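You operate a simulated robot arm through the tools that you are given. There is no shell and no other tool.

You run a simulated robot arm. Do the job below in one go: nothing can be reset, and whatever is moved stays where it is left.

Task
Wind the sock up tight, band the roll and put the reel in the purple tray.
Fine: roller peg in before winding, back after; crank to its stop; fingers off the guide roller.

It is judged by the outcome, as a careful person would: the job done as asked, and still so three seconds after it is handed in. It fails if anything else is knocked over, pushed out of place, dropped, spilled or broken.

Robot
A 7-joint arm with a two-finger parallel gripper, fixed in place. Base frame: the origin is at the foot of the arm, x ahead of it, y to its left, z up. Lengths are in m, angles in degrees, forces in N, time in s.
Its first joint turns from -166.0 to 166.0 degrees. Payload 4.4 kg.
The TCP is the grasp point between the finger pads, 0.023 m short of the fingertips. In the tool frame z runs along the fingers and y along their closing line. Largest opening 0.094 m; finger width 0.038, thickness 0.01; the body of the gripper, 0.054 by 0.096 m, starts 0.039 m behind the TCP.
Orientation is told as [roll, pitch, yaw] about the base's x, y, z axes, in that order, counted from this pose: with the fingers straight down and closing along the base's y, the tool's x points along the base's -x, its y along +y and its z along -z.

Tools
- The arm moves only by the tool arm_command. Its argument "plan" is a list of rows, each a list of 7 numbers: the shift along the tool's x, y, z in units of 25 mm (1.0 is 25 mm), then the turn, a rotation vector about the tool's x, y, z in units of 4 degrees (1.0 is 4 degrees), then the finger opening in m, from 0 to 0.094. In form: [[dx, dy, dz, rx, ry, rz, hand], ...]. A call has 1 to 20 rows; each row shifts and turns the commanded pose from where the row before left it, along the tool's axes as they then stand. A call with a number of a shift or a turn outside -1 to 1 is refused whole. Each row takes 0.2 s and may step no farther than 0.05 m and 8.6 degrees from the row before; otherwise, or with a gripper value out of range, the whole call is refused. A pose out of reach is approached as far as the arm can. The call stops where the force on the tool passes 90 N (or 10 N more than at its start, if that is more) or the arm is blocked; 0.2 s more then pass. Each finger travels about 0.072 m/s and halts on what it meets, pressing with about 42 N; the grip force reading is that of the motor and also rises with nothing between the fingers. The clock runs only during rows and for 0.2 s after the last one: add rows that do not move to give the fingers time. The reply holds the time, the measured pose of the TCP, the force on the tool along the base axes, the opening and the grip force, in the units named above and with some noise, with the torque about the TCP (base axes, N m) and any sound that the robot's microphone picked up, and new pictures: "views" is both (left out), scene, wrist or none.
- Cameras (640 x 400 px; columns grow to the right, rows downward): "scene" is fixed at [0.06, -0.5027, 1.4702]; the picture's right is [0.83, -0.56, 0.00], its down [-0.13, -0.20, -0.97] and it looks along [0.54, 0.81, -0.23] (base axes); focal length 340 px, centre (320, 200). "wrist" rides on the gripper at [0.086, 0.016, -0.074] in the tool frame; the picture's right is [-0.18, 0.98, 0.00], its down [-0.58, -0.11, -0.81] and it looks along [-0.79, -0.15, 0.59] (tool axes); focal length 243 px, centre (320, 200). There is no depth. A picture from a camera that has moved, and an enlarged one, comes with that camera's place and axes in the base frame and with its lens. The place of the scene camera against the robot may be out by one fixed shift of up to 0.018 m in any direction.
- close_up(camera, box): a new picture of the part [left, top, right, bottom] of that camera's present view, enlarged. It takes no simulated time.
- finish_job(): hands the job in; it is judged then, once.

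Places have to be worked out from the pictures, the camera data and where the tool is seen. Open the gripper and draw the arm clear of the work before you hand the job in, unless the task says otherwise.

The tools are called after "Emit:" as name(argument=value, ...) on one line, values as JSON. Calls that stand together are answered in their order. arm_command: Moves the arm, as the interface text tells. Its arguments: {"type":"object","properties":{"plan":{"type":"array","items":{"type":"array","items":{"type":"number"}}},"views":{"type":"string","enum":["both","scene","wrist","none"]}},"required":["plan"]} The other tools are called the same way: close_up (camera, box) takes an enlarged picture of a part of a camera's view; finish_job () hands the job in.

At the start:

```text
time_s: 0.0
tcp_pos: [0.4767, 0.5336, 1.204]
tcp_rot: [0.0, 0.0, -0.1]
ft_force: [0.6, -0.7, 0.5]
ft_torque: [0.0, 0.03, -0.01]
finger_gap: 0.0939
gripper_force: 0.0
```

scene: 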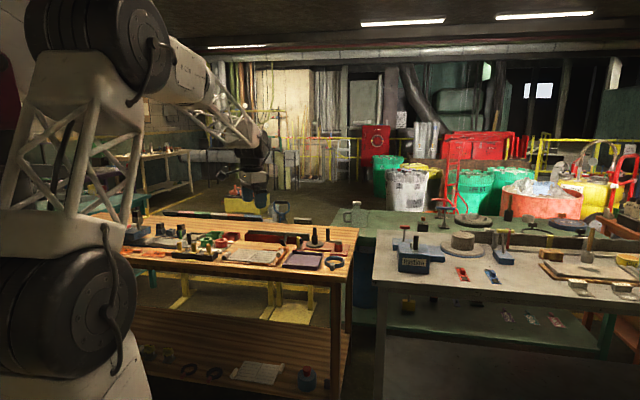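
wrist: 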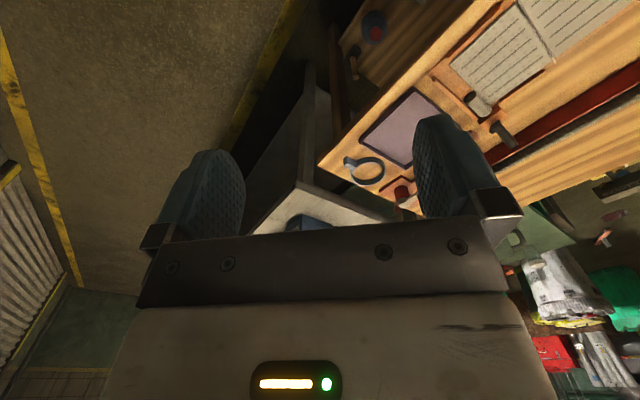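

The scene shows a wooden bench with many items (purple tray at right end) and a grey bench. I'll take enlarged pictures to understand the rig first.

Emit:
close_up(camera="scene", box=[120, 190, 360, 340])

Emit:
close_up(camera="scene", box=[120, 200, 240, 275])

Emit:
close_up(camera="scene", box=[220, 200, 360, 288])

Emit:
close_up(camera="scene", box=[370, 190, 640, 340])

Emit:
close_up(camera="wrist", box=[220, 0, 640, 260])

```text
2.67 times, centred on (240, 265) of scene
camera zoom: at [0.06, -0.5027, 1.4702], right [0.83, -0.56, 0.0], down [-0.13, -0.2, -0.97], along [0.54, 0.81, -0.23], focal length 908 px, centre (533, 27)
```

zoom: 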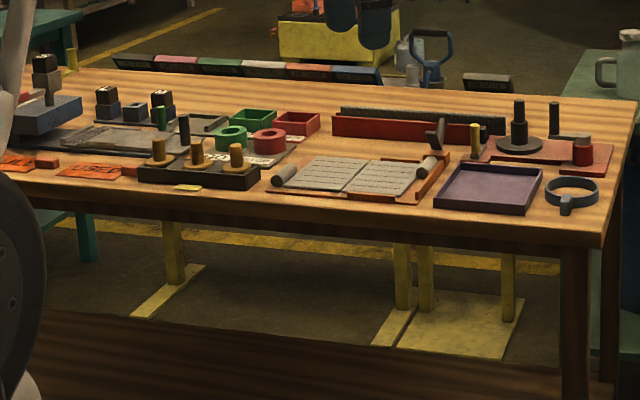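

```text
5.33 times, centred on (180, 238) of scene
camera zoom: at [0.06, -0.5027, 1.4702], right [0.83, -0.56, 0.0], down [-0.13, -0.2, -0.97], along [0.54, 0.81, -0.23], focal length 1816 px, centre (1067, 0)
```

zoom: 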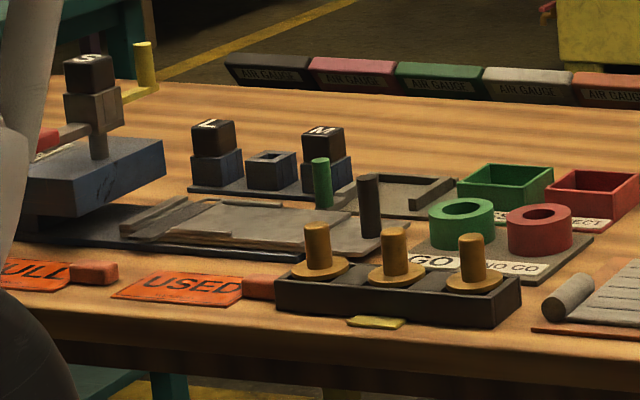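

```text
4.55 times, centred on (290, 244) of scene
camera zoom: at [0.06, -0.5027, 1.4702], right [0.83, -0.56, 0.0], down [-0.13, -0.2, -0.97], along [0.54, 0.81, -0.23], focal length 1548 px, centre (456, 0)
```

zoom: 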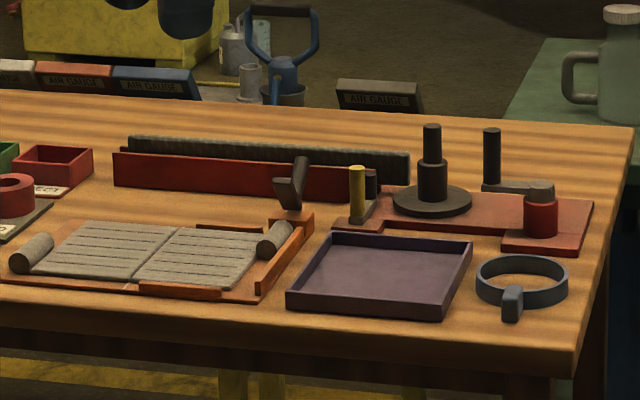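

```text
2.37 times, centred on (505, 265) of scene
camera zoom: at [0.06, -0.5027, 1.4702], right [0.83, -0.56, 0.0], down [-0.13, -0.2, -0.97], along [0.54, 0.81, -0.23], focal length 807 px, centre (-118, 46)
```

zoom: 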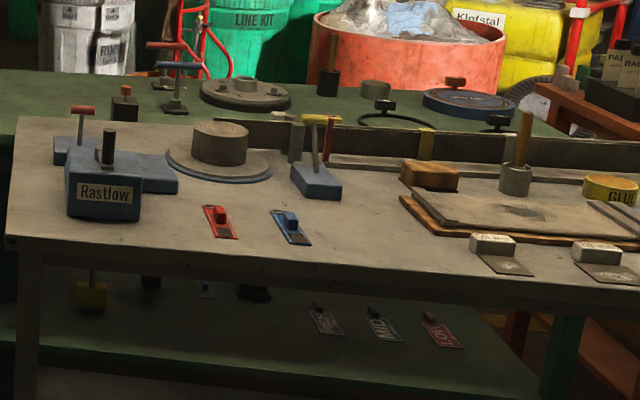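

```text
1.52 times, centred on (430, 130) of wrist
camera zoom: at [0.3893, 0.5488, 1.2798], right [0.18, 0.98, 0.0], down [0.58, -0.11, 0.81], along [0.79, -0.15, -0.59], focal length 370 px, centre (152, 307)
```

zoom: 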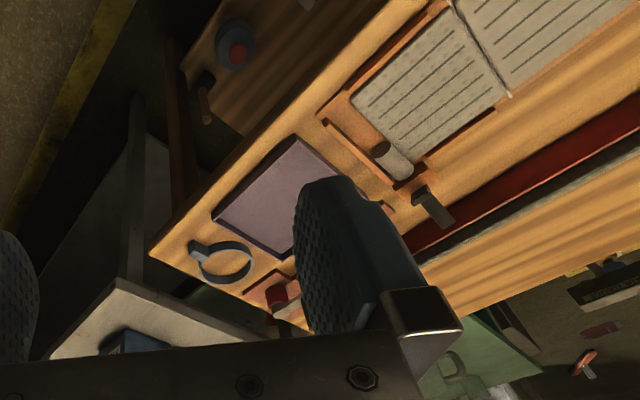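

The right end of the wooden bench appears to hold the winder: a red trough with a long grey sock, a yellow peg, a flanged reel on a red plate, a crank arm, a grey band ring and the purple tray. I'll move the arm up and turn it to look at that area with the wrist camera.

Emit:
arm_command(plan=[[-0.98, -0.45, -0.61, 0, 0, 0, 0.094], [-0.98, -0.45, -0.61, 0, 0, 0, 0.094], [-0.98, -0.45, -0.61, 0, 0, 0, 0.094], [0, 0, 0, 0, 0, -1, 0.094], [0, 0, 0, 0, 0, -1, 0.094], [0, 0, 0, 0, 0, -1, 0.094], [0, 0, 0, 0, 0, -1, 0.094], [0, 0, 0, 0, 0, -1, 0.094], [0, 0, 0, 0, 0, -1, 0.094], [0, 0, 0, 0, 0, -1, 0.094], [0, 0, 0, 0, 0, -1, 0.094]], views="both")

```text
time_s: 2.4
tcp_pos: [0.5492, 0.4994, 1.2502]
tcp_rot: [0.0, 0.0, 32.0]
ft_force: [0.8, -0.6, -0.1]
ft_torque: [0.02, 0.0, -0.01]
finger_gap: 0.0936
gripper_force: 0.2
camera wrist: at [0.4676, 0.4676, 1.3255], right [-0.37, 0.93, 0.0], down [0.55, 0.22, 0.81], along [0.75, 0.3, -0.59], focal length 243 px, centre (320, 200)
```

scene: 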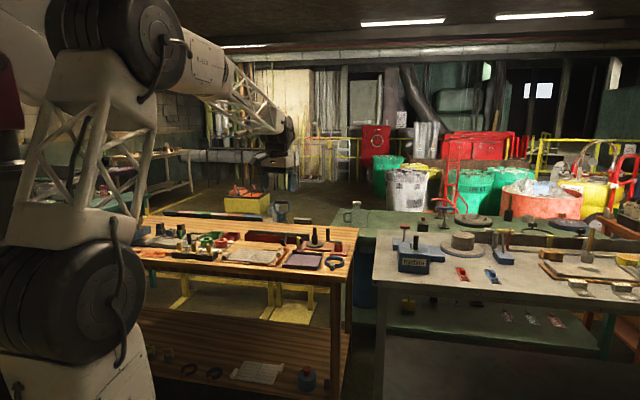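
wrist: 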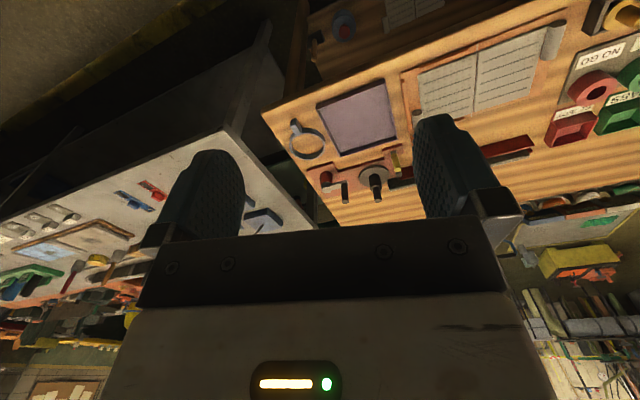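

The wrist view confirms the winding station lies beyond the purple tray, near the bench's far corner, roughly (0.9, 0.8, 0.85). I'll move outward and a bit lower for a closer look.

Emit:
arm_command(plan=[[-1, 0, 0.4, 0, 0, 0, 0.094], [-1, 0, 0.4, 0, 0, 0, 0.094], [-1, 0, 0.4, 0, 0, 0, 0.094], [-1, 0, 0.4, 0, 0, 0, 0.094], [-1, 0, 0.4, 0, 0, 0, 0.094], [-1, 0, 0.4, 0, 0, 0, 0.094], [-1, 0, 0.4, 0, 0, 0, 0.094], [-0.5, 0, 0.2, 0, 0, -1, 0.094], [0, 0, 0, 0, 0, -1, 0.094]], views="both")

```text
time_s: 4.4
tcp_pos: [0.7098, 0.5988, 1.1739]
tcp_rot: [0.0, 0.0, 40.1]
ft_force: [-0.2, 0.0, -0.3]
ft_torque: [-0.02, 0.0, 0.0]
finger_gap: 0.0943
gripper_force: 0.1
camera wrist: at [0.6318, 0.556, 1.2497], right [-0.49, 0.87, 0.0], down [0.51, 0.29, 0.81], along [0.7, 0.4, -0.59], focal length 243 px, centre (320, 200)
```

scene: 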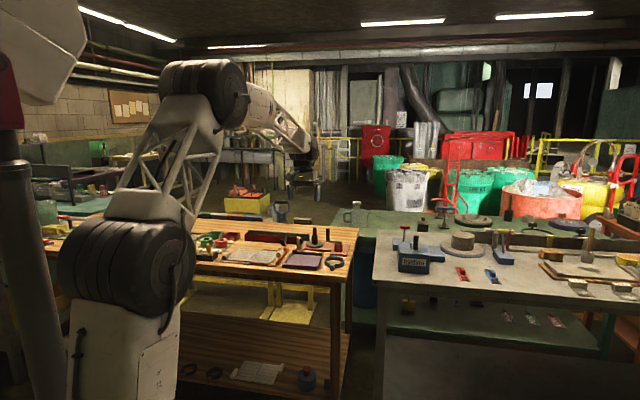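
wrist: 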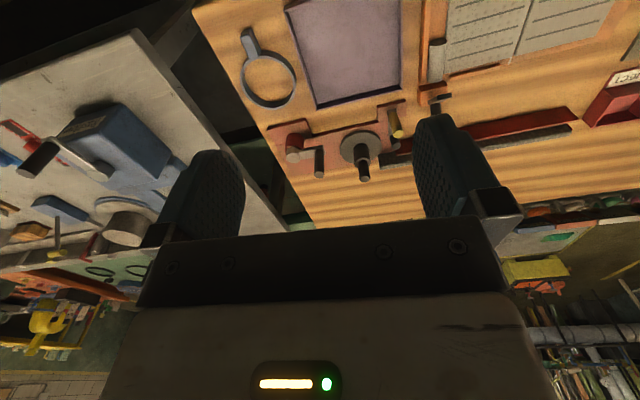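

The wrist view now shows the reel, crank, peg, band and tray. I'll zoom in for details.

Emit:
close_up(camera="wrist", box=[220, 0, 460, 150])

Emit:
close_up(camera="wrist", box=[270, 90, 430, 190])

Emit:
close_up(camera="wrist", box=[400, 0, 640, 150])

Emit:
close_up(camera="scene", box=[230, 215, 360, 296])

Emit:
close_up(camera="scene", box=[180, 320, 360, 400])

```text
2.67 times, centred on (340, 75) of wrist
camera zoom: at [0.6318, 0.556, 1.2497], right [-0.49, 0.87, 0.0], down [0.51, 0.29, 0.81], along [0.7, 0.4, -0.59], focal length 647 px, centre (267, 533)
```

zoom: 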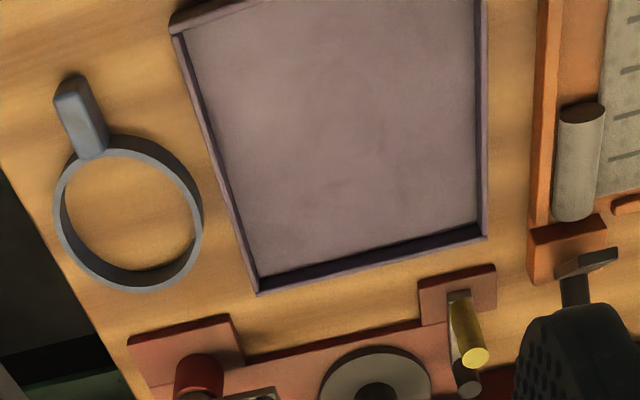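

```text
4.00 times, centred on (350, 140) of wrist
camera zoom: at [0.6318, 0.556, 1.2497], right [-0.49, 0.87, 0.0], down [0.51, 0.29, 0.81], along [0.7, 0.4, -0.59], focal length 970 px, centre (200, 440)
```

zoom: 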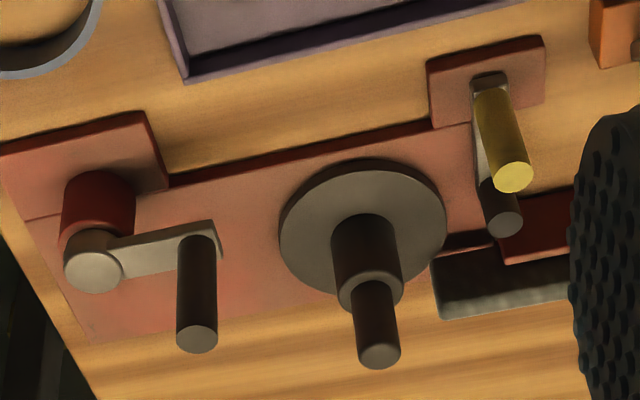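

```text
2.67 times, centred on (520, 75) of wrist
camera zoom: at [0.6318, 0.556, 1.2497], right [-0.49, 0.87, 0.0], down [0.51, 0.29, 0.81], along [0.7, 0.4, -0.59], focal length 647 px, centre (-213, 533)
```

zoom: 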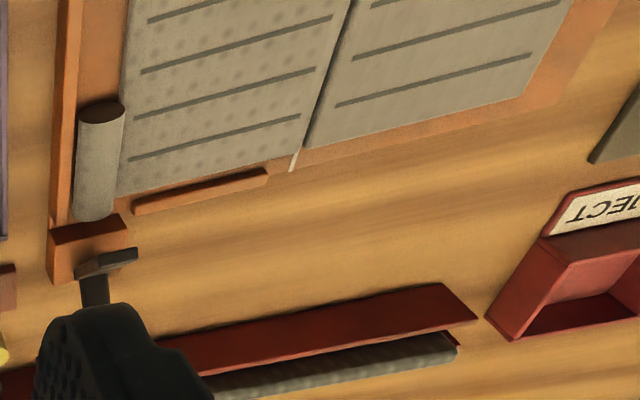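

```text
4.92 times, centred on (295, 256) of scene
camera zoom: at [0.06, -0.5027, 1.4702], right [0.83, -0.56, 0.0], down [-0.13, -0.2, -0.97], along [0.54, 0.81, -0.23], focal length 1676 px, centre (443, -73)
```

zoom: 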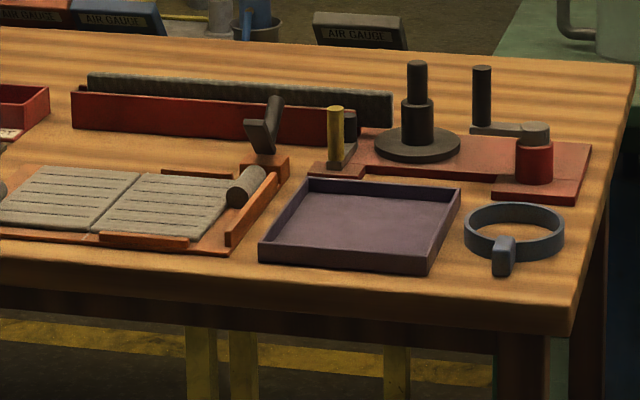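

```text
3.56 times, centred on (270, 360) of scene
camera zoom: at [0.06, -0.5027, 1.4702], right [0.83, -0.56, 0.0], down [-0.13, -0.2, -0.97], along [0.54, 0.81, -0.23], focal length 1210 px, centre (498, -369)
```

zoom: 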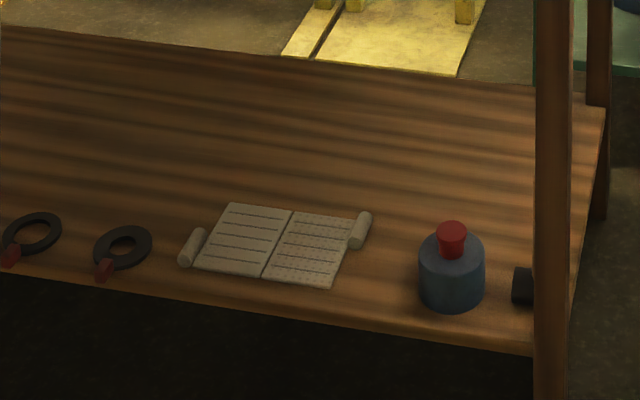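

From the triangulated tray corners, the bench is turned 45° (long axis along (1,-1)), with tray rim about z≈0.85, tray spanning 0.94–1.09 m out and the reel about 1.2 m out. I'll align yaw to 45° and test how far out the arm reaches at a safe height.

Emit:
arm_command(plan=[[0, 0, 0, 0, 0, -1, 0.094], [0, 0, 0, 0, 0, -0.22, 0.094], [-1, 0, 0.2, 0, 0, 0, 0.094], [-1, 0, 0.2, 0, 0, 0, 0.094], [-1, 0, 0.2, 0, 0, 0, 0.094], [-1, 0, 0.2, 0, 0, 0, 0.094], [-1, 0, 0.2, 0, 0, 0, 0.094], [-1, 0, 0.2, 0, 0, 0, 0.094]], views="both")

```text
time_s: 6.2
tcp_pos: [0.8196, 0.7043, 1.1463]
tcp_rot: [-0.1, 0.0, 44.9]
ft_force: [-1.1, 0.4, 0.7]
ft_torque: [0.01, 0.02, 0.01]
finger_gap: 0.0943
gripper_force: 0.1
camera wrist: at [0.7461, 0.6553, 1.2207], right [-0.56, 0.83, 0.0], down [0.49, 0.33, 0.81], along [0.67, 0.46, -0.59], focal length 243 px, centre (320, 200)
```

scene: 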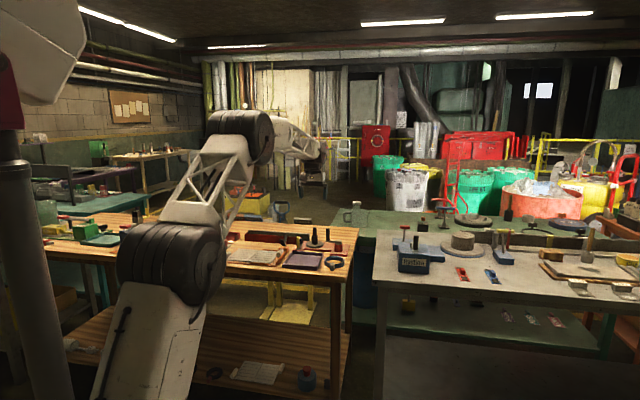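
wrist: 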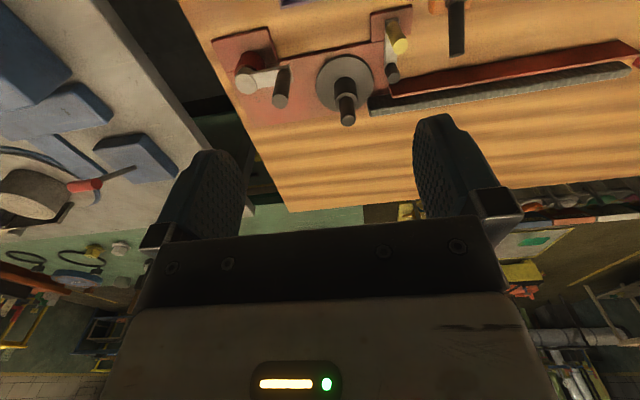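

The arm reached 1.08 m out without trouble. I'll zoom on the station from here.

Emit:
close_up(camera="wrist", box=[200, 0, 440, 150])

Emit:
close_up(camera="wrist", box=[300, 0, 460, 100])

Emit:
close_up(camera="wrist", box=[360, 0, 640, 175])

```text
2.67 times, centred on (320, 75) of wrist
camera zoom: at [0.7461, 0.6553, 1.2207], right [-0.56, 0.83, 0.0], down [0.49, 0.33, 0.81], along [0.67, 0.46, -0.59], focal length 647 px, centre (320, 533)
```

zoom: 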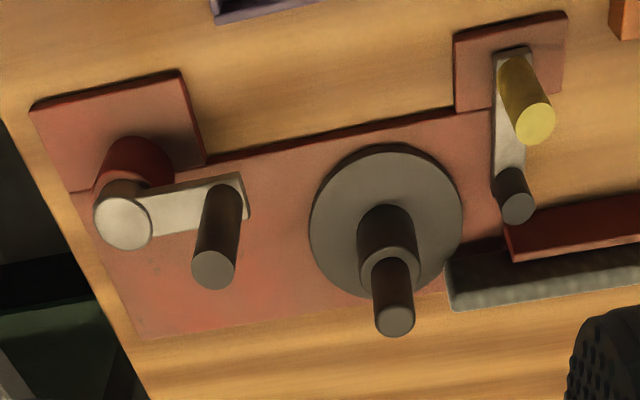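

```text
4.00 times, centred on (380, 50) of wrist
camera zoom: at [0.7461, 0.6553, 1.2207], right [-0.56, 0.83, 0.0], down [0.49, 0.33, 0.81], along [0.67, 0.46, -0.59], focal length 970 px, centre (80, 800)
```

zoom: 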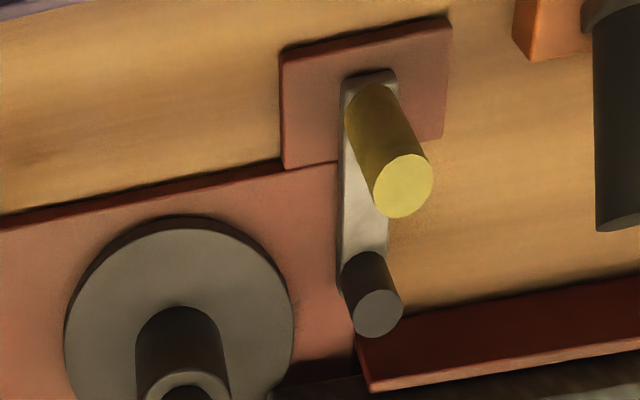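

```text
2.29 times, centred on (500, 88) of wrist
camera zoom: at [0.7461, 0.6553, 1.2207], right [-0.56, 0.83, 0.0], down [0.49, 0.33, 0.81], along [0.67, 0.46, -0.59], focal length 555 px, centre (-91, 457)
```

zoom: 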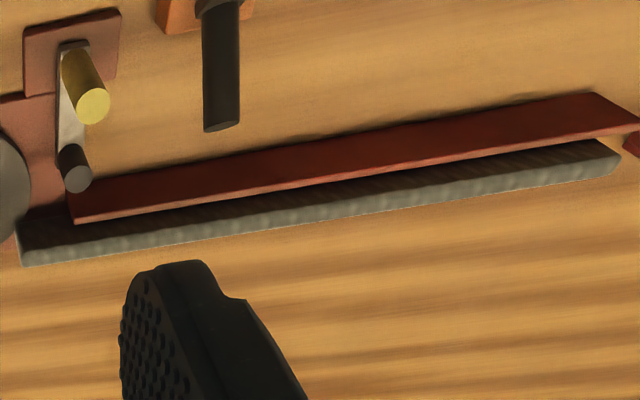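

Triangulating from the two wrist views (bench frame u = right (0.707,-0.707), w = away (0.707,0.707)): yellow peg top ≈ (u -0.002, w 1.117, z 0.931), guide roller ≈ (-0.002, 1.167, 0.902), reel axis ≈ (0.063, 1.18, spindle top 0.957), crank axis ≈ (0.189, 1.136), crank handle ≈ (0.135, 1.129, top 0.975). I'll narrow the fingers and go above the yellow peg.

Emit:
arm_command(plan=[[-0.263, 0.557, 0.667, 0, 0, 0, 0.07], [-0.263, 0.557, 0.667, 0, 0, 0, 0.05], [-0.263, 0.557, 0.667, 0, 0, 0, 0.038], [-0.263, 0.557, 0.667, 0, 0, 0, 0.038], [-0.263, 0.557, 0.667, 0, 0, 0, 0.038], [-0.263, 0.557, 0.667, 0, 0, 0, 0.038]], views="both")

```text
time_s: 7.6
tcp_pos: [0.785, 0.7894, 1.045]
tcp_rot: [0.0, -0.1, 45.0]
ft_force: [-0.1, 0.1, 0.8]
ft_torque: [0.01, 0.0, 0.0]
finger_gap: 0.038
gripper_force: 0.0
camera wrist: at [0.7121, 0.7409, 1.1197], right [-0.56, 0.83, 0.0], down [0.49, 0.33, 0.81], along [0.67, 0.46, -0.59], focal length 243 px, centre (320, 200)
```

scene: 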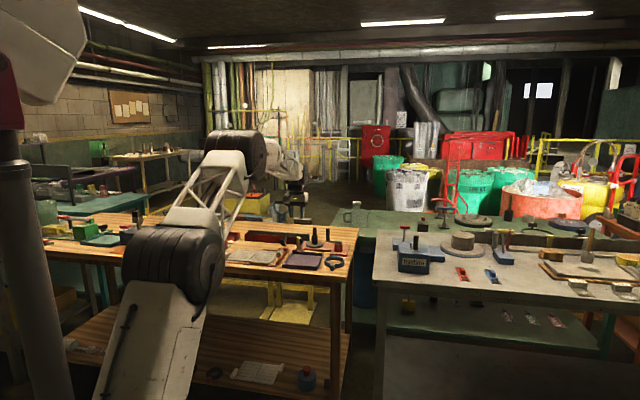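
wrist: 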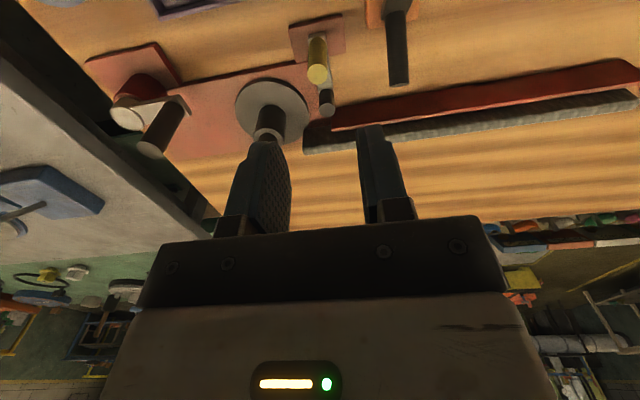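

The arm reaches here (w 1.113, u -0.003, z 1.045). Let me zoom in to inspect the peg, its bar and the pad from this nearer view.

Emit:
close_up(camera="wrist", box=[220, 0, 420, 125])

Emit:
close_up(camera="wrist", box=[270, 0, 398, 80])

Emit:
close_up(camera="scene", box=[264, 220, 344, 270])

```text
3.20 times, centred on (320, 62) of wrist
camera zoom: at [0.7121, 0.7409, 1.1197], right [-0.56, 0.83, 0.0], down [0.49, 0.33, 0.81], along [0.67, 0.46, -0.59], focal length 776 px, centre (320, 640)
```

zoom: 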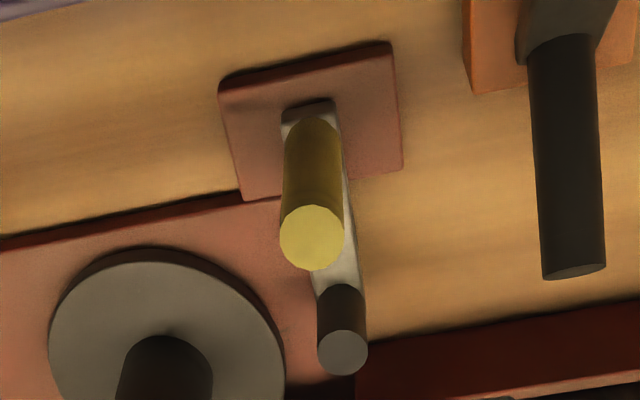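

```text
5.00 times, centred on (334, 40) of wrist
camera zoom: at [0.7121, 0.7409, 1.1197], right [-0.56, 0.83, 0.0], down [0.49, 0.33, 0.81], along [0.67, 0.46, -0.59], focal length 1213 px, centre (250, 1000)
```

zoom: 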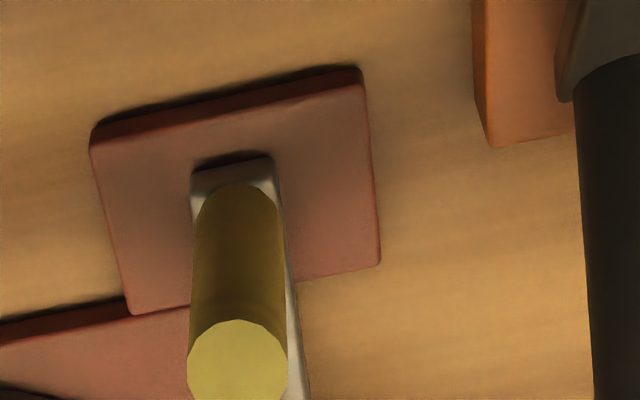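

```text
8.00 times, centred on (304, 245) of scene
camera zoom: at [0.06, -0.5027, 1.4702], right [0.83, -0.56, 0.0], down [-0.13, -0.2, -0.97], along [0.54, 0.81, -0.23], focal length 2724 px, centre (448, -160)
```

zoom: 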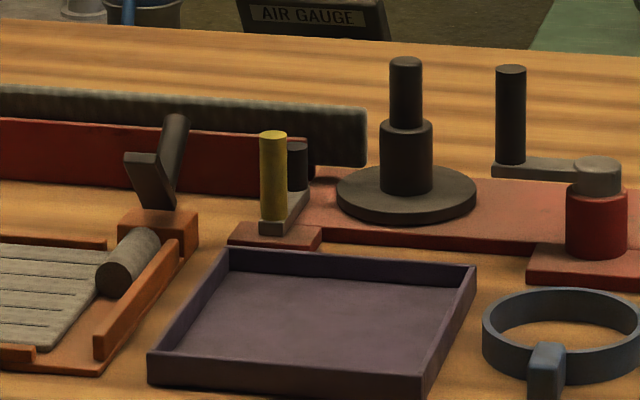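

The roller is carried on a small bar with the yellow peg standing on its near end, so the peg should slide the roller toward the sock (away from the robot). I'll lower the open fingers around the upper peg, well short of the roller.

Emit:
arm_command(plan=[[-0.15, -0.04, 0.8, 0, 0, 0, 0.038], [0, 0, 0.8, 0, 0, 0, 0.038], [0, 0, 0.8, 0, 0, 0, 0.038], [0, 0, 0.8, 0, 0, 0, 0.038], [0, 0, 0.8, 0, 0, 0, 0.038], [0, 0, 0.7, 0, 0, 0, 0.038], [0, 0, 0.5, 0, 0, 0, 0.038]], views="both")

```text
time_s: 9.2
tcp_pos: [0.786, 0.7945, 0.9156]
tcp_rot: [0.1, 0.1, 45.0]
ft_force: [0.6, -1.0, -0.1]
ft_torque: [0.04, 0.0, 0.0]
finger_gap: 0.0379
gripper_force: 0.1
camera wrist: at [0.7133, 0.7442, 0.9904], right [-0.56, 0.83, 0.0], down [0.49, 0.33, 0.81], along [0.67, 0.45, -0.59], focal length 243 px, centre (320, 200)
```

scene: 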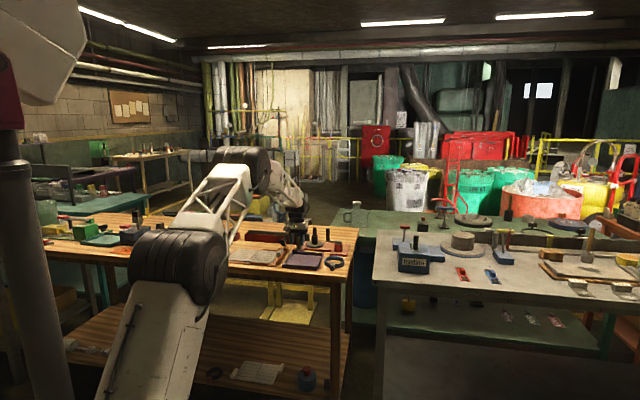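
wrist: 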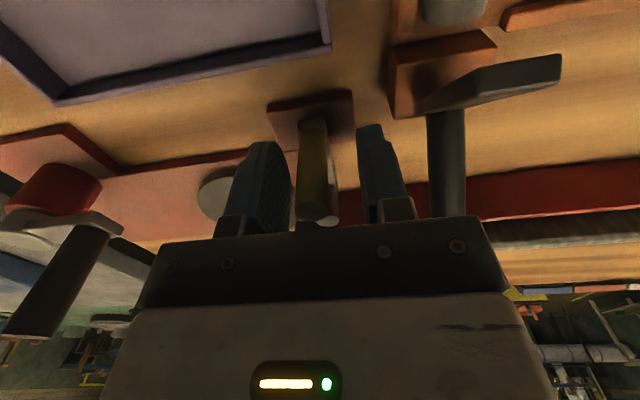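

The peg sits between the fingers. I'll close on it and check the readings.

Emit:
arm_command(plan=[[0, 0, 0, 0, 0, 0, 0.02], [0, 0, 0, 0, 0, 0, 0.01], [0, 0, 0, 0, 0, 0, 0.008], [0, 0, 0, 0, 0, 0, 0.008]], views="wrist")

```text
time_s: 10.2
tcp_pos: [0.7873, 0.7924, 0.915]
tcp_rot: [0.0, -0.1, 44.8]
ft_force: [21.1, -22.4, -0.6]
ft_torque: [-0.22, -0.15, -0.11]
finger_gap: 0.0221
gripper_force: 16.4
camera wrist: at [0.7141, 0.7435, 0.9903], right [-0.56, 0.83, 0.0], down [0.49, 0.33, 0.81], along [0.67, 0.45, -0.59], focal length 243 px, centre (320, 200)
```

wrist: 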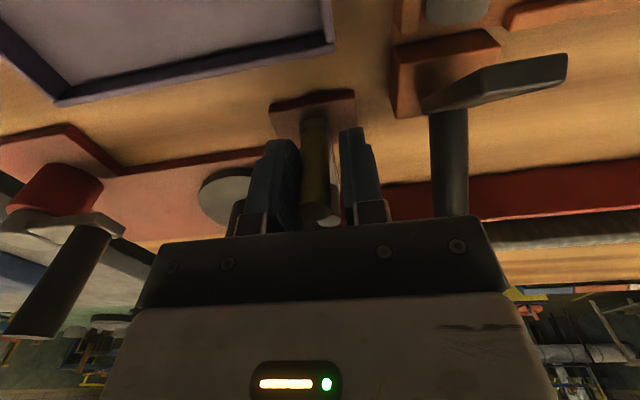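

The right-hand finger met the peg first (30 N sideways), so the tool sits about 3–4 mm too far left. I'll shift right to centre on the peg while the fingers finish closing.

Emit:
arm_command(plan=[[0, -0.1, 0, 0, 0, 0, 0.008], [0, -0.07, 0, 0, 0, 0, 0.008], [0, 0, 0, 0, 0, 0, 0.008]], views="none")

```text
time_s: 11.0
tcp_pos: [0.7888, 0.7912, 0.9161]
tcp_rot: [0.0, -0.1, 44.9]
ft_force: [12.9, -11.7, -1.4]
ft_torque: [-0.04, -0.13, -0.04]
finger_gap: 0.0163
gripper_force: 9.0
```

Gap is now 0.0163 (near the peg's width) with some side load remaining; a small further shift right and let it settle.

Emit:
arm_command(plan=[[0, -0.08, 0, 0, 0, 0, 0.006], [0, 0, 0, 0, 0, 0, 0.006], [0, 0, 0, 0, 0, 0, 0.006]], views="none")

```text
time_s: 11.8
tcp_pos: [0.7906, 0.7902, 0.9153]
tcp_rot: [0.0, 0.1, 45.1]
ft_force: [-12.3, 15.9, -2.2]
ft_torque: [0.14, 0.06, 0.08]
finger_gap: 0.0152
gripper_force: 44.8
```

The peg is gripped firmly (0.0152 gap, 45 N). I'll take out half the side load and nudge the peg inward (away from the base, toward the sock) by about 8 mm to test which way it slides.

Emit:
arm_command(plan=[[0, 0.04, 0, 0, 0, 0, 0.006], [-0.16, 0, 0, 0, 0, 0, 0.006], [-0.16, 0, 0, 0, 0, 0, 0.006]], views="both")

```text
time_s: 12.6
tcp_pos: [0.7959, 0.796, 0.9157]
tcp_rot: [0.0, 0.1, 45.0]
ft_force: [-31.2, 29.4, -3.4]
ft_torque: [0.36, -0.01, 0.09]
finger_gap: 0.0153
gripper_force: 45.1
camera wrist: at [0.7227, 0.7468, 0.9903], right [-0.56, 0.83, 0.0], down [0.49, 0.33, 0.81], along [0.67, 0.46, -0.59], focal length 243 px, centre (320, 200)
```

scene: 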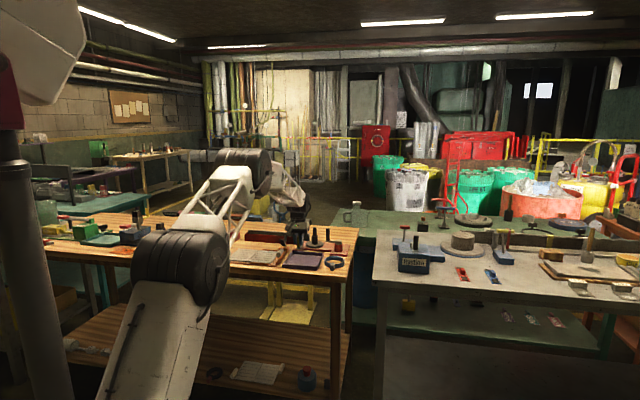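
wrist: 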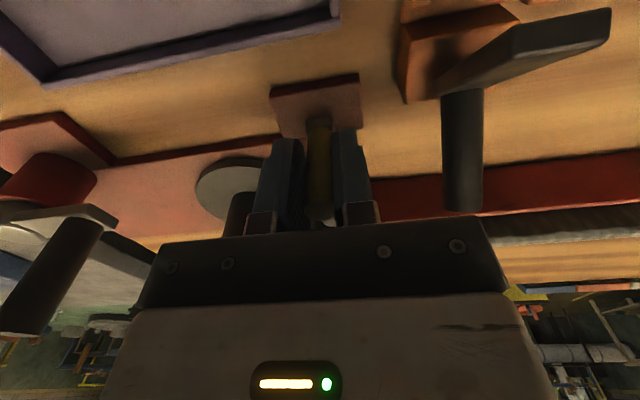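

The peg moved 8 mm inward with almost no resistance along its way, but a sideways load (43 N toward left) remains. I'll relieve that sideways load by shifting 1.5 mm left and read again.

Emit:
arm_command(plan=[[0, 0.06, 0, 0, 0, 0, 0.006], [0, 0, 0, 0, 0, 0, 0.006]], views="none")

Emit:
close_up(camera="wrist", box=[190, 60, 430, 240])

```text
time_s: 13.2
tcp_pos: [0.7961, 0.7966, 0.9153]
tcp_rot: [0.0, 0.1, 44.9]
ft_force: [-25.5, 27.0, -10.8]
ft_torque: [0.34, -0.03, 0.11]
finger_gap: 0.0151
gripper_force: 45.0
```

```text
2.22 times, centred on (310, 150) of wrist
camera zoom: at [0.7226, 0.747, 0.9904], right [-0.56, 0.83, 0.0], down [0.49, 0.33, 0.81], along [0.67, 0.45, -0.59], focal length 539 px, centre (342, 311)
```

zoom: 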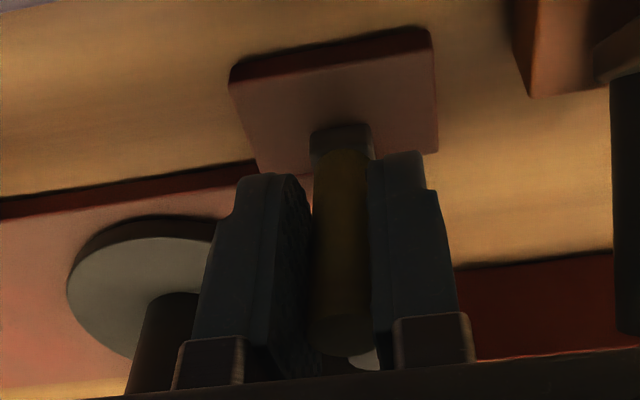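

The bar clearly slid inward (its end left the pad centre). I'll relieve the remaining left-pushing load with another 2 mm shift left and then continue the slide inward a further 10 mm.

Emit:
arm_command(plan=[[0, 0.08, 0, 0, 0, 0, 0.006], [0, 0, 0, 0, 0, 0, 0.006]], views="none")

```text
time_s: 13.8
tcp_pos: [0.7959, 0.7956, 0.9159]
tcp_rot: [0.1, 0.0, 44.9]
ft_force: [-3.9, 5.0, -13.5]
ft_torque: [-0.12, 0.18, 0.01]
finger_gap: 0.0152
gripper_force: 44.9
```

Side load is gone now. Continue sliding the peg inward in small steps while watching for the stop.

Emit:
arm_command(plan=[[-0.16, 0, 0, 0, 0, 0, 0.006], [-0.16, 0, 0, 0, 0, 0, 0.006], [0, 0, 0, 0, 0, 0, 0.006]], views="wrist")

```text
time_s: 14.6
tcp_pos: [0.8011, 0.8017, 0.9151]
tcp_rot: [0.0, 0.0, 44.8]
ft_force: [8.8, -7.0, -14.8]
ft_torque: [-0.11, 0.04, -0.03]
finger_gap: 0.0153
gripper_force: 45.2
camera wrist: at [0.7276, 0.7522, 0.9903], right [-0.56, 0.83, 0.0], down [0.49, 0.33, 0.81], along [0.67, 0.45, -0.59], focal length 243 px, centre (320, 200)
```

wrist: 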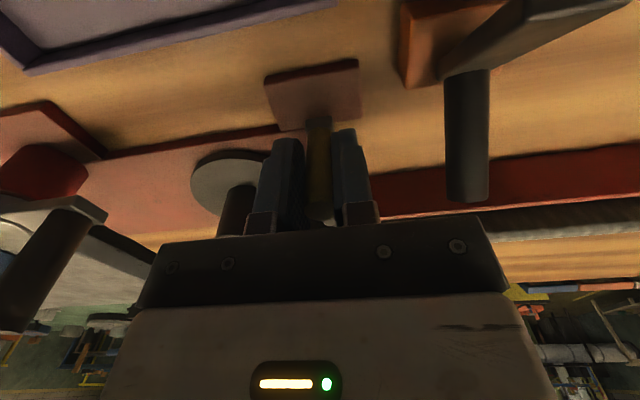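

No stop yet (16 mm travelled, force along the slide small). Continue inward.

Emit:
arm_command(plan=[[-0.16, 0, 0, 0, 0, 0, 0.006], [-0.16, 0, 0, 0, 0, 0, 0.006], [0, 0, 0, 0, 0, 0, 0.006]], views="none")

```text
time_s: 15.4
tcp_pos: [0.806, 0.8075, 0.9148]
tcp_rot: [-0.1, 0.0, 44.9]
ft_force: [-8.5, -47.0, 5.2]
ft_torque: [-0.42, 0.14, -0.09]
finger_gap: 0.0155
gripper_force: 44.9
```

Force along the slide rose to about 39 N: it appears the peg has reached its inner stop after ~23 mm. Let me look before releasing.

Emit:
arm_command(plan=[[-0.06, 0, 0, 0, 0, 0, 0.006], [0, 0, 0, 0, 0, 0, 0.006]], views="both")

Emit:
close_up(camera="wrist", box=[190, 40, 430, 240])

```text
time_s: 16.0
tcp_pos: [0.8064, 0.8078, 0.9146]
tcp_rot: [0.0, -0.1, 44.8]
ft_force: [-6.0, -49.0, 6.8]
ft_torque: [-0.38, 0.05, -0.06]
finger_gap: 0.015
gripper_force: 45.2
camera wrist: at [0.7336, 0.7583, 0.9899], right [-0.56, 0.83, 0.0], down [0.49, 0.33, 0.81], along [0.67, 0.45, -0.59], focal length 243 px, centre (320, 200)
```

scene: 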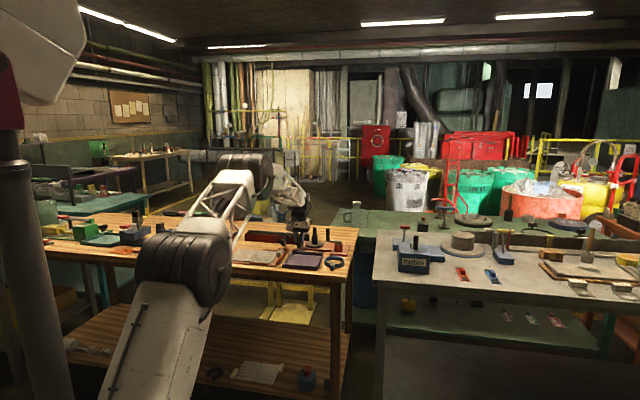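
wrist: 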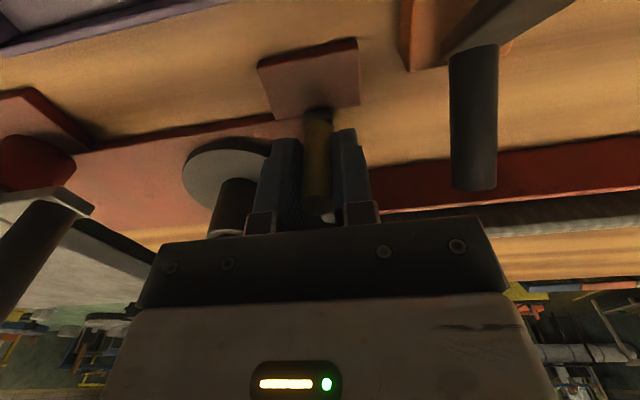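

```text
2.00 times, centred on (310, 140) of wrist
camera zoom: at [0.7336, 0.7583, 0.9899], right [-0.56, 0.83, 0.0], down [0.49, 0.33, 0.81], along [0.67, 0.45, -0.59], focal length 485 px, centre (340, 320)
```

zoom: 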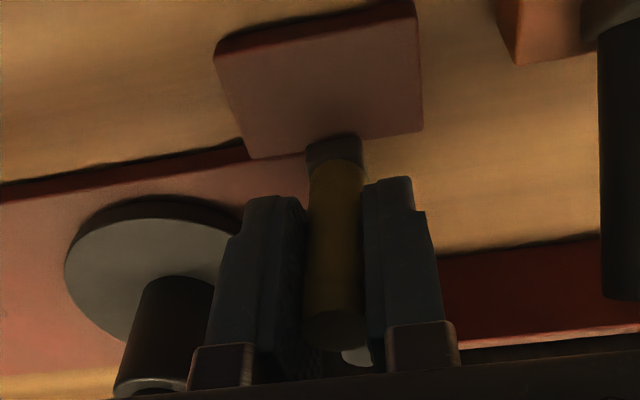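

The bar's end has come to the inner edge of its pad and the position holds against 39 N, so the roller peg is fully in. I'll relieve the push slightly, open modestly and lift off.

Emit:
arm_command(plan=[[0.05, 0.03, 0, 0, 0, 0, 0.006], [0, 0, 0, 0, 0, 0, 0.034], [0, 0, 0, 0, 0, 0, 0.036], [0, 0, -0.5, 0, 0, 0, 0.036], [0, 0, -1, 0, 0, 0, 0.036], [0, 0, -1, 0, 0, 0, 0.036], [0, 0, -1, 0, 0, 0, 0.036], [0, 0, -1, 0, 0, 0, 0.036]], views="both")

Emit:
close_up(camera="wrist", box=[200, 0, 440, 150])

Emit:
close_up(camera="scene", box=[264, 220, 344, 270])

```text
time_s: 17.8
tcp_pos: [0.8062, 0.81, 1.0272]
tcp_rot: [0.1, 0.0, 44.8]
ft_force: [0.4, 0.9, 0.5]
ft_torque: [0.02, -0.04, 0.0]
finger_gap: 0.0362
gripper_force: 0.1
camera wrist: at [0.7329, 0.761, 1.1014], right [-0.56, 0.83, 0.0], down [0.49, 0.33, 0.81], along [0.67, 0.45, -0.59], focal length 243 px, centre (320, 200)
```

scene: 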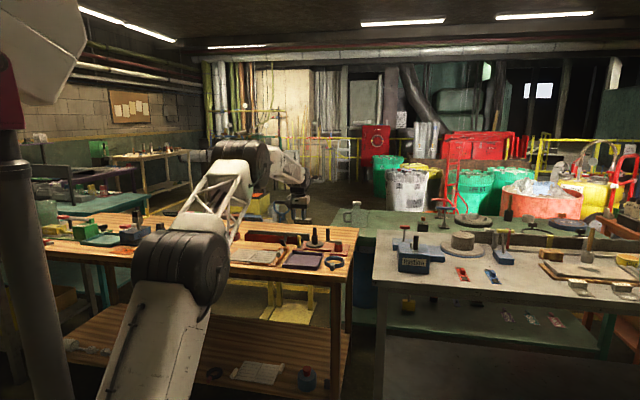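
wrist: 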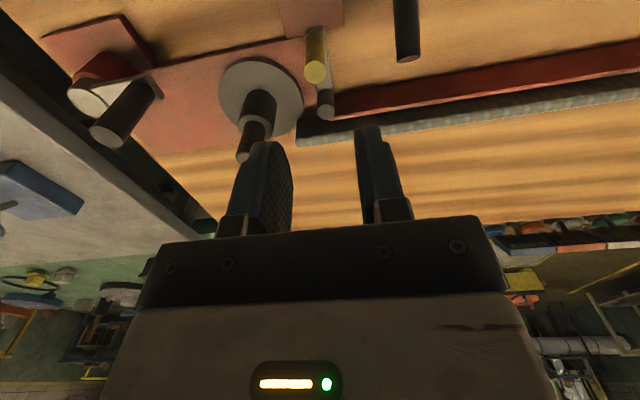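

```text
2.67 times, centred on (320, 75) of wrist
camera zoom: at [0.7329, 0.761, 1.1014], right [-0.56, 0.83, 0.0], down [0.49, 0.33, 0.81], along [0.67, 0.45, -0.59], focal length 647 px, centre (320, 533)
```

zoom: 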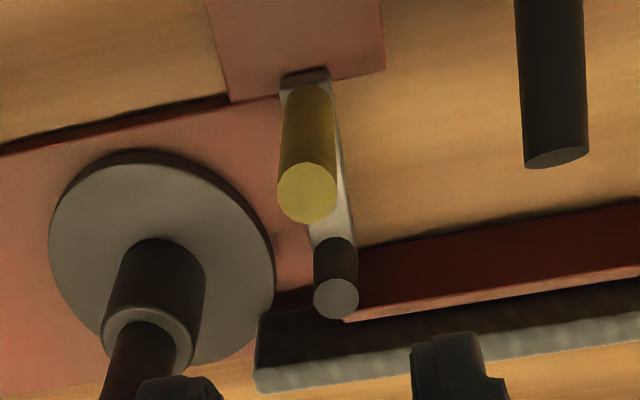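

```text
8.00 times, centred on (304, 245) of scene
camera zoom: at [0.06, -0.5027, 1.4702], right [0.83, -0.56, 0.0], down [-0.13, -0.2, -0.97], along [0.54, 0.81, -0.23], focal length 2724 px, centre (448, -160)
```

zoom: 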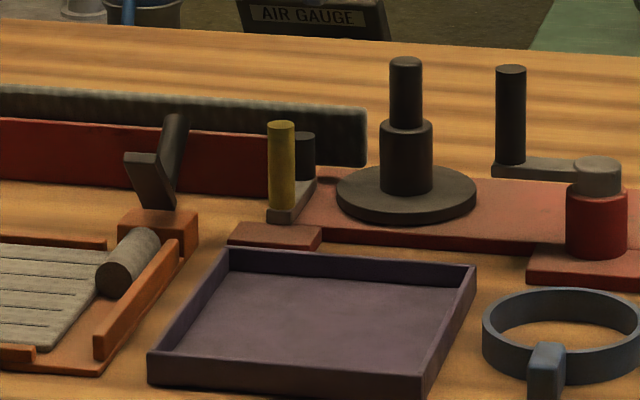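

The peg stays in and the roller now sits against the sock's end. Next I'll travel at safe height over to the crank handle (u≈0.134, w≈1.129, top z≈0.975).

Emit:
arm_command(plan=[[0.092, -0.912, 0, 0, 0, 0, 0.045], [0.092, -0.912, 0, 0, 0, 0, 0.045], [0.092, -0.912, 0, 0, 0, 0, 0.045], [0.092, -0.912, 0, 0, 0, 0, 0.045], [0.092, -0.912, 0, 0, 0, 0, 0.045], [0.092, -0.912, 0, 0, 0, 0, 0.045]], views="both")

Emit:
close_up(camera="wrist", box=[220, 0, 460, 150])

```text
time_s: 19.2
tcp_pos: [0.8952, 0.7016, 1.0285]
tcp_rot: [0.0, 0.0, 45.1]
ft_force: [-0.2, 0.3, -0.1]
ft_torque: [0.03, 0.02, -0.01]
finger_gap: 0.0451
gripper_force: 0.1
camera wrist: at [0.8213, 0.6524, 1.103], right [-0.56, 0.83, 0.0], down [0.49, 0.33, 0.81], along [0.67, 0.46, -0.59], focal length 243 px, centre (320, 200)
```

scene: 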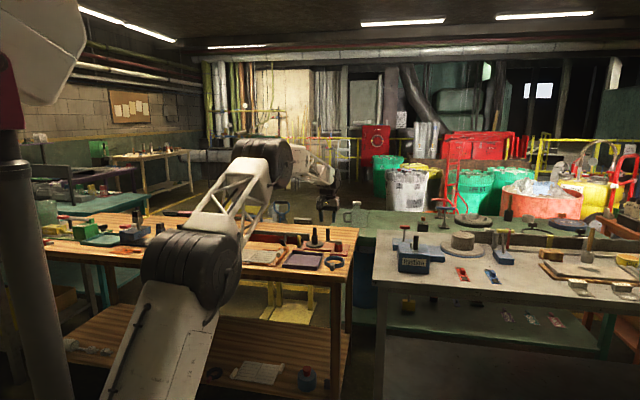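
wrist: 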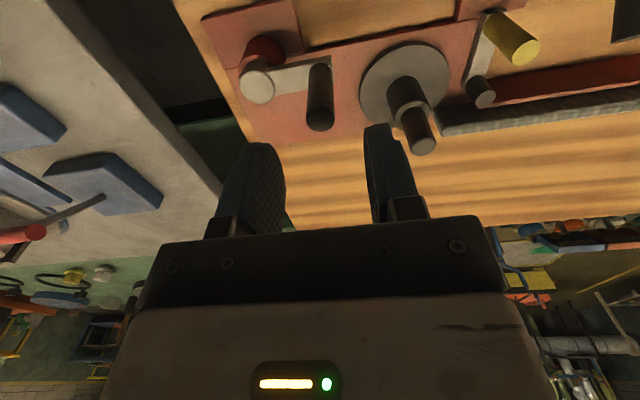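

```text
2.67 times, centred on (340, 75) of wrist
camera zoom: at [0.8213, 0.6524, 1.103], right [-0.56, 0.83, 0.0], down [0.49, 0.33, 0.81], along [0.67, 0.46, -0.59], focal length 647 px, centre (267, 533)
```

zoom: 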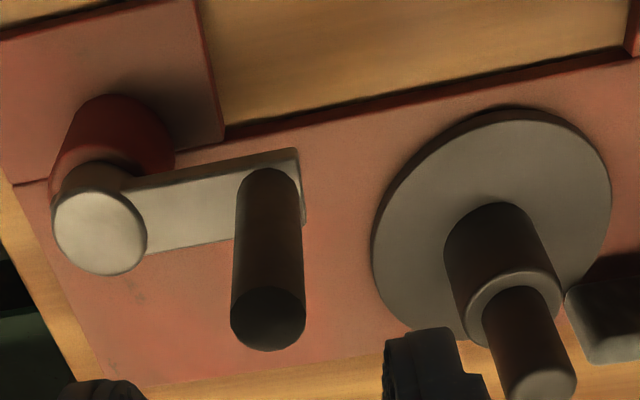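

The handle is directly below the tool. I'll lower the fingers around it to z≈0.95 (tips above the crank arm) and close.

Emit:
arm_command(plan=[[0, 0.06, 0.8, 0, 0, 0, 0.045], [0, 0, 0.8, 0, 0, 0, 0.045], [0, 0, 0.8, 0, 0, 0, 0.045], [0, 0, 0.75, 0, 0, 0, 0.045], [0, 0, 0, 0, 0, 0, 0.03], [0, 0, 0, 0, 0, 0, 0.022], [0, 0, 0, 0, 0, 0, 0.022]], views="both")

```text
time_s: 20.8
tcp_pos: [0.8937, 0.7044, 0.9499]
tcp_rot: [-0.1, 0.0, 44.8]
ft_force: [3.0, -3.0, 0.9]
ft_torque: [0.0, -0.02, -0.05]
finger_gap: 0.0236
gripper_force: 1.9
camera wrist: at [0.8198, 0.6546, 1.0235], right [-0.56, 0.83, 0.0], down [0.49, 0.33, 0.81], along [0.67, 0.45, -0.59], focal length 243 px, centre (320, 200)
```

scene: 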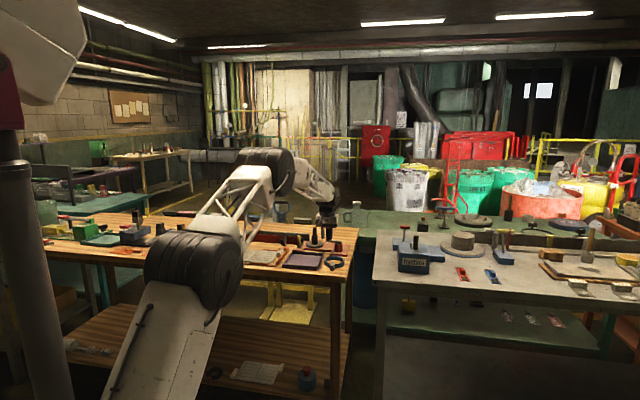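
wrist: 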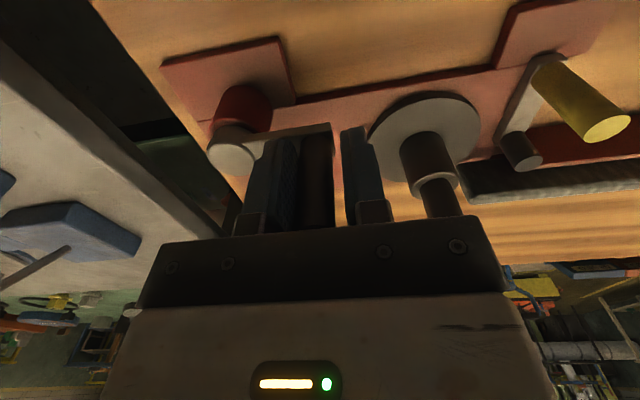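

The right finger touches the handle lightly; the tool should shift ~2 mm right. I'll centre and finish closing.

Emit:
arm_command(plan=[[0, -0.09, 0, 0, 0, 0, 0.02], [0, 0, 0, 0, 0, 0, 0.012], [0, 0, 0, 0, 0, 0, 0.012]], views="none")

```text
time_s: 21.6
tcp_pos: [0.8945, 0.7011, 0.9492]
tcp_rot: [0.0, 0.0, 45.0]
ft_force: [15.1, -7.0, 1.5]
ft_torque: [0.32, -0.24, -0.03]
finger_gap: 0.0179
gripper_force: 44.9
```

Gripped firmly on the handle (gap 0.0179). The sock feeds onto the far side of the reel from the left, so winding should be clockwise seen from above, meaning the handle first goes away (+w). I'll test with a small arc.

Emit:
arm_command(plan=[[-0.2, 0.01, 0, 0, 0, 0, 0.012], [-0.2, 0, 0, 0, 0, 0, 0.012], [0, 0, 0, 0, 0, 0, 0.012]], views="both")

```text
time_s: 22.4
tcp_pos: [0.902, 0.7065, 0.9487]
tcp_rot: [0.1, -0.1, 44.8]
ft_force: [22.6, -43.4, -0.9]
ft_torque: [-0.05, 0.19, -0.42]
finger_gap: 0.018
gripper_force: 44.5
camera wrist: at [0.8286, 0.6584, 1.0232], right [-0.56, 0.83, 0.0], down [0.49, 0.33, 0.81], along [0.67, 0.45, -0.59], focal length 243 px, centre (320, 200)
```

scene: 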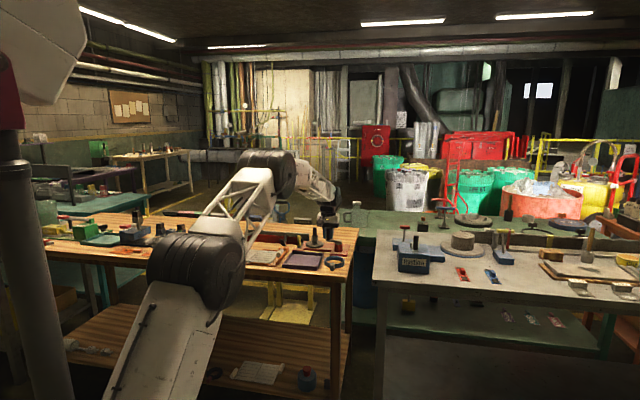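
wrist: 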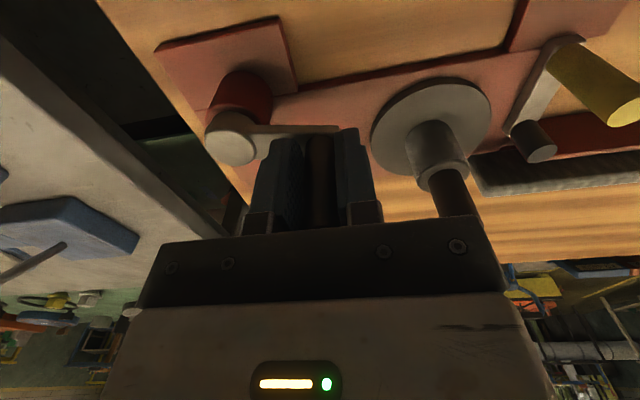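

It turns: the roll on the hub is already thicker, so clockwise is the winding direction. There's a 47 N side load toward the right, so I'll shift about 2.5 mm right to relieve it and calibrate the circle.

Emit:
arm_command(plan=[[0, -0.1, 0, 0, 0, 0, 0.012], [0, 0, 0, 0, 0, 0, 0.012]], views="none")

Emit:
close_up(camera="wrist", box=[180, 50, 580, 240])

```text
time_s: 23.0
tcp_pos: [0.903, 0.708, 0.9477]
tcp_rot: [0.0, 0.0, 44.9]
ft_force: [14.2, -31.4, -7.4]
ft_torque: [0.15, -0.15, -0.36]
finger_gap: 0.0179
gripper_force: 44.8
```

```text
1.60 times, centred on (380, 145) of wrist
camera zoom: at [0.8289, 0.6583, 1.0232], right [-0.56, 0.83, 0.0], down [0.49, 0.33, 0.81], along [0.67, 0.45, -0.59], focal length 388 px, centre (224, 288)
```

zoom: 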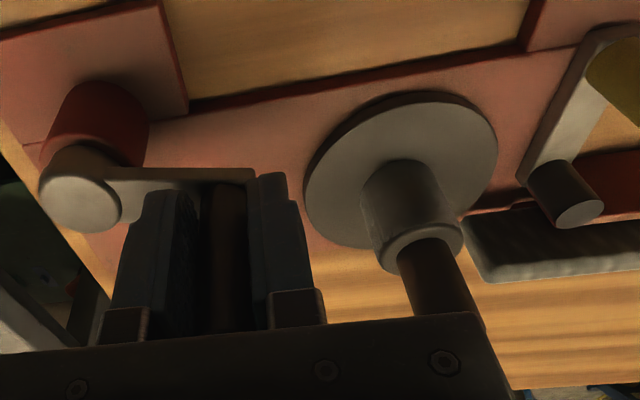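

Side load fell to 32 N; shift a further 4 mm right to null it.

Emit:
arm_command(plan=[[0, -0.16, 0, 0, 0, 0, 0.012], [0, 0, 0, 0, 0, 0, 0.012]], views="none")

```text
time_s: 23.6
tcp_pos: [0.9016, 0.7072, 0.9473]
tcp_rot: [0.1, 0.1, 45.1]
ft_force: [-13.9, 10.6, -14.3]
ft_torque: [-0.36, 0.07, -0.2]
finger_gap: 0.0176
gripper_force: 45.2
```

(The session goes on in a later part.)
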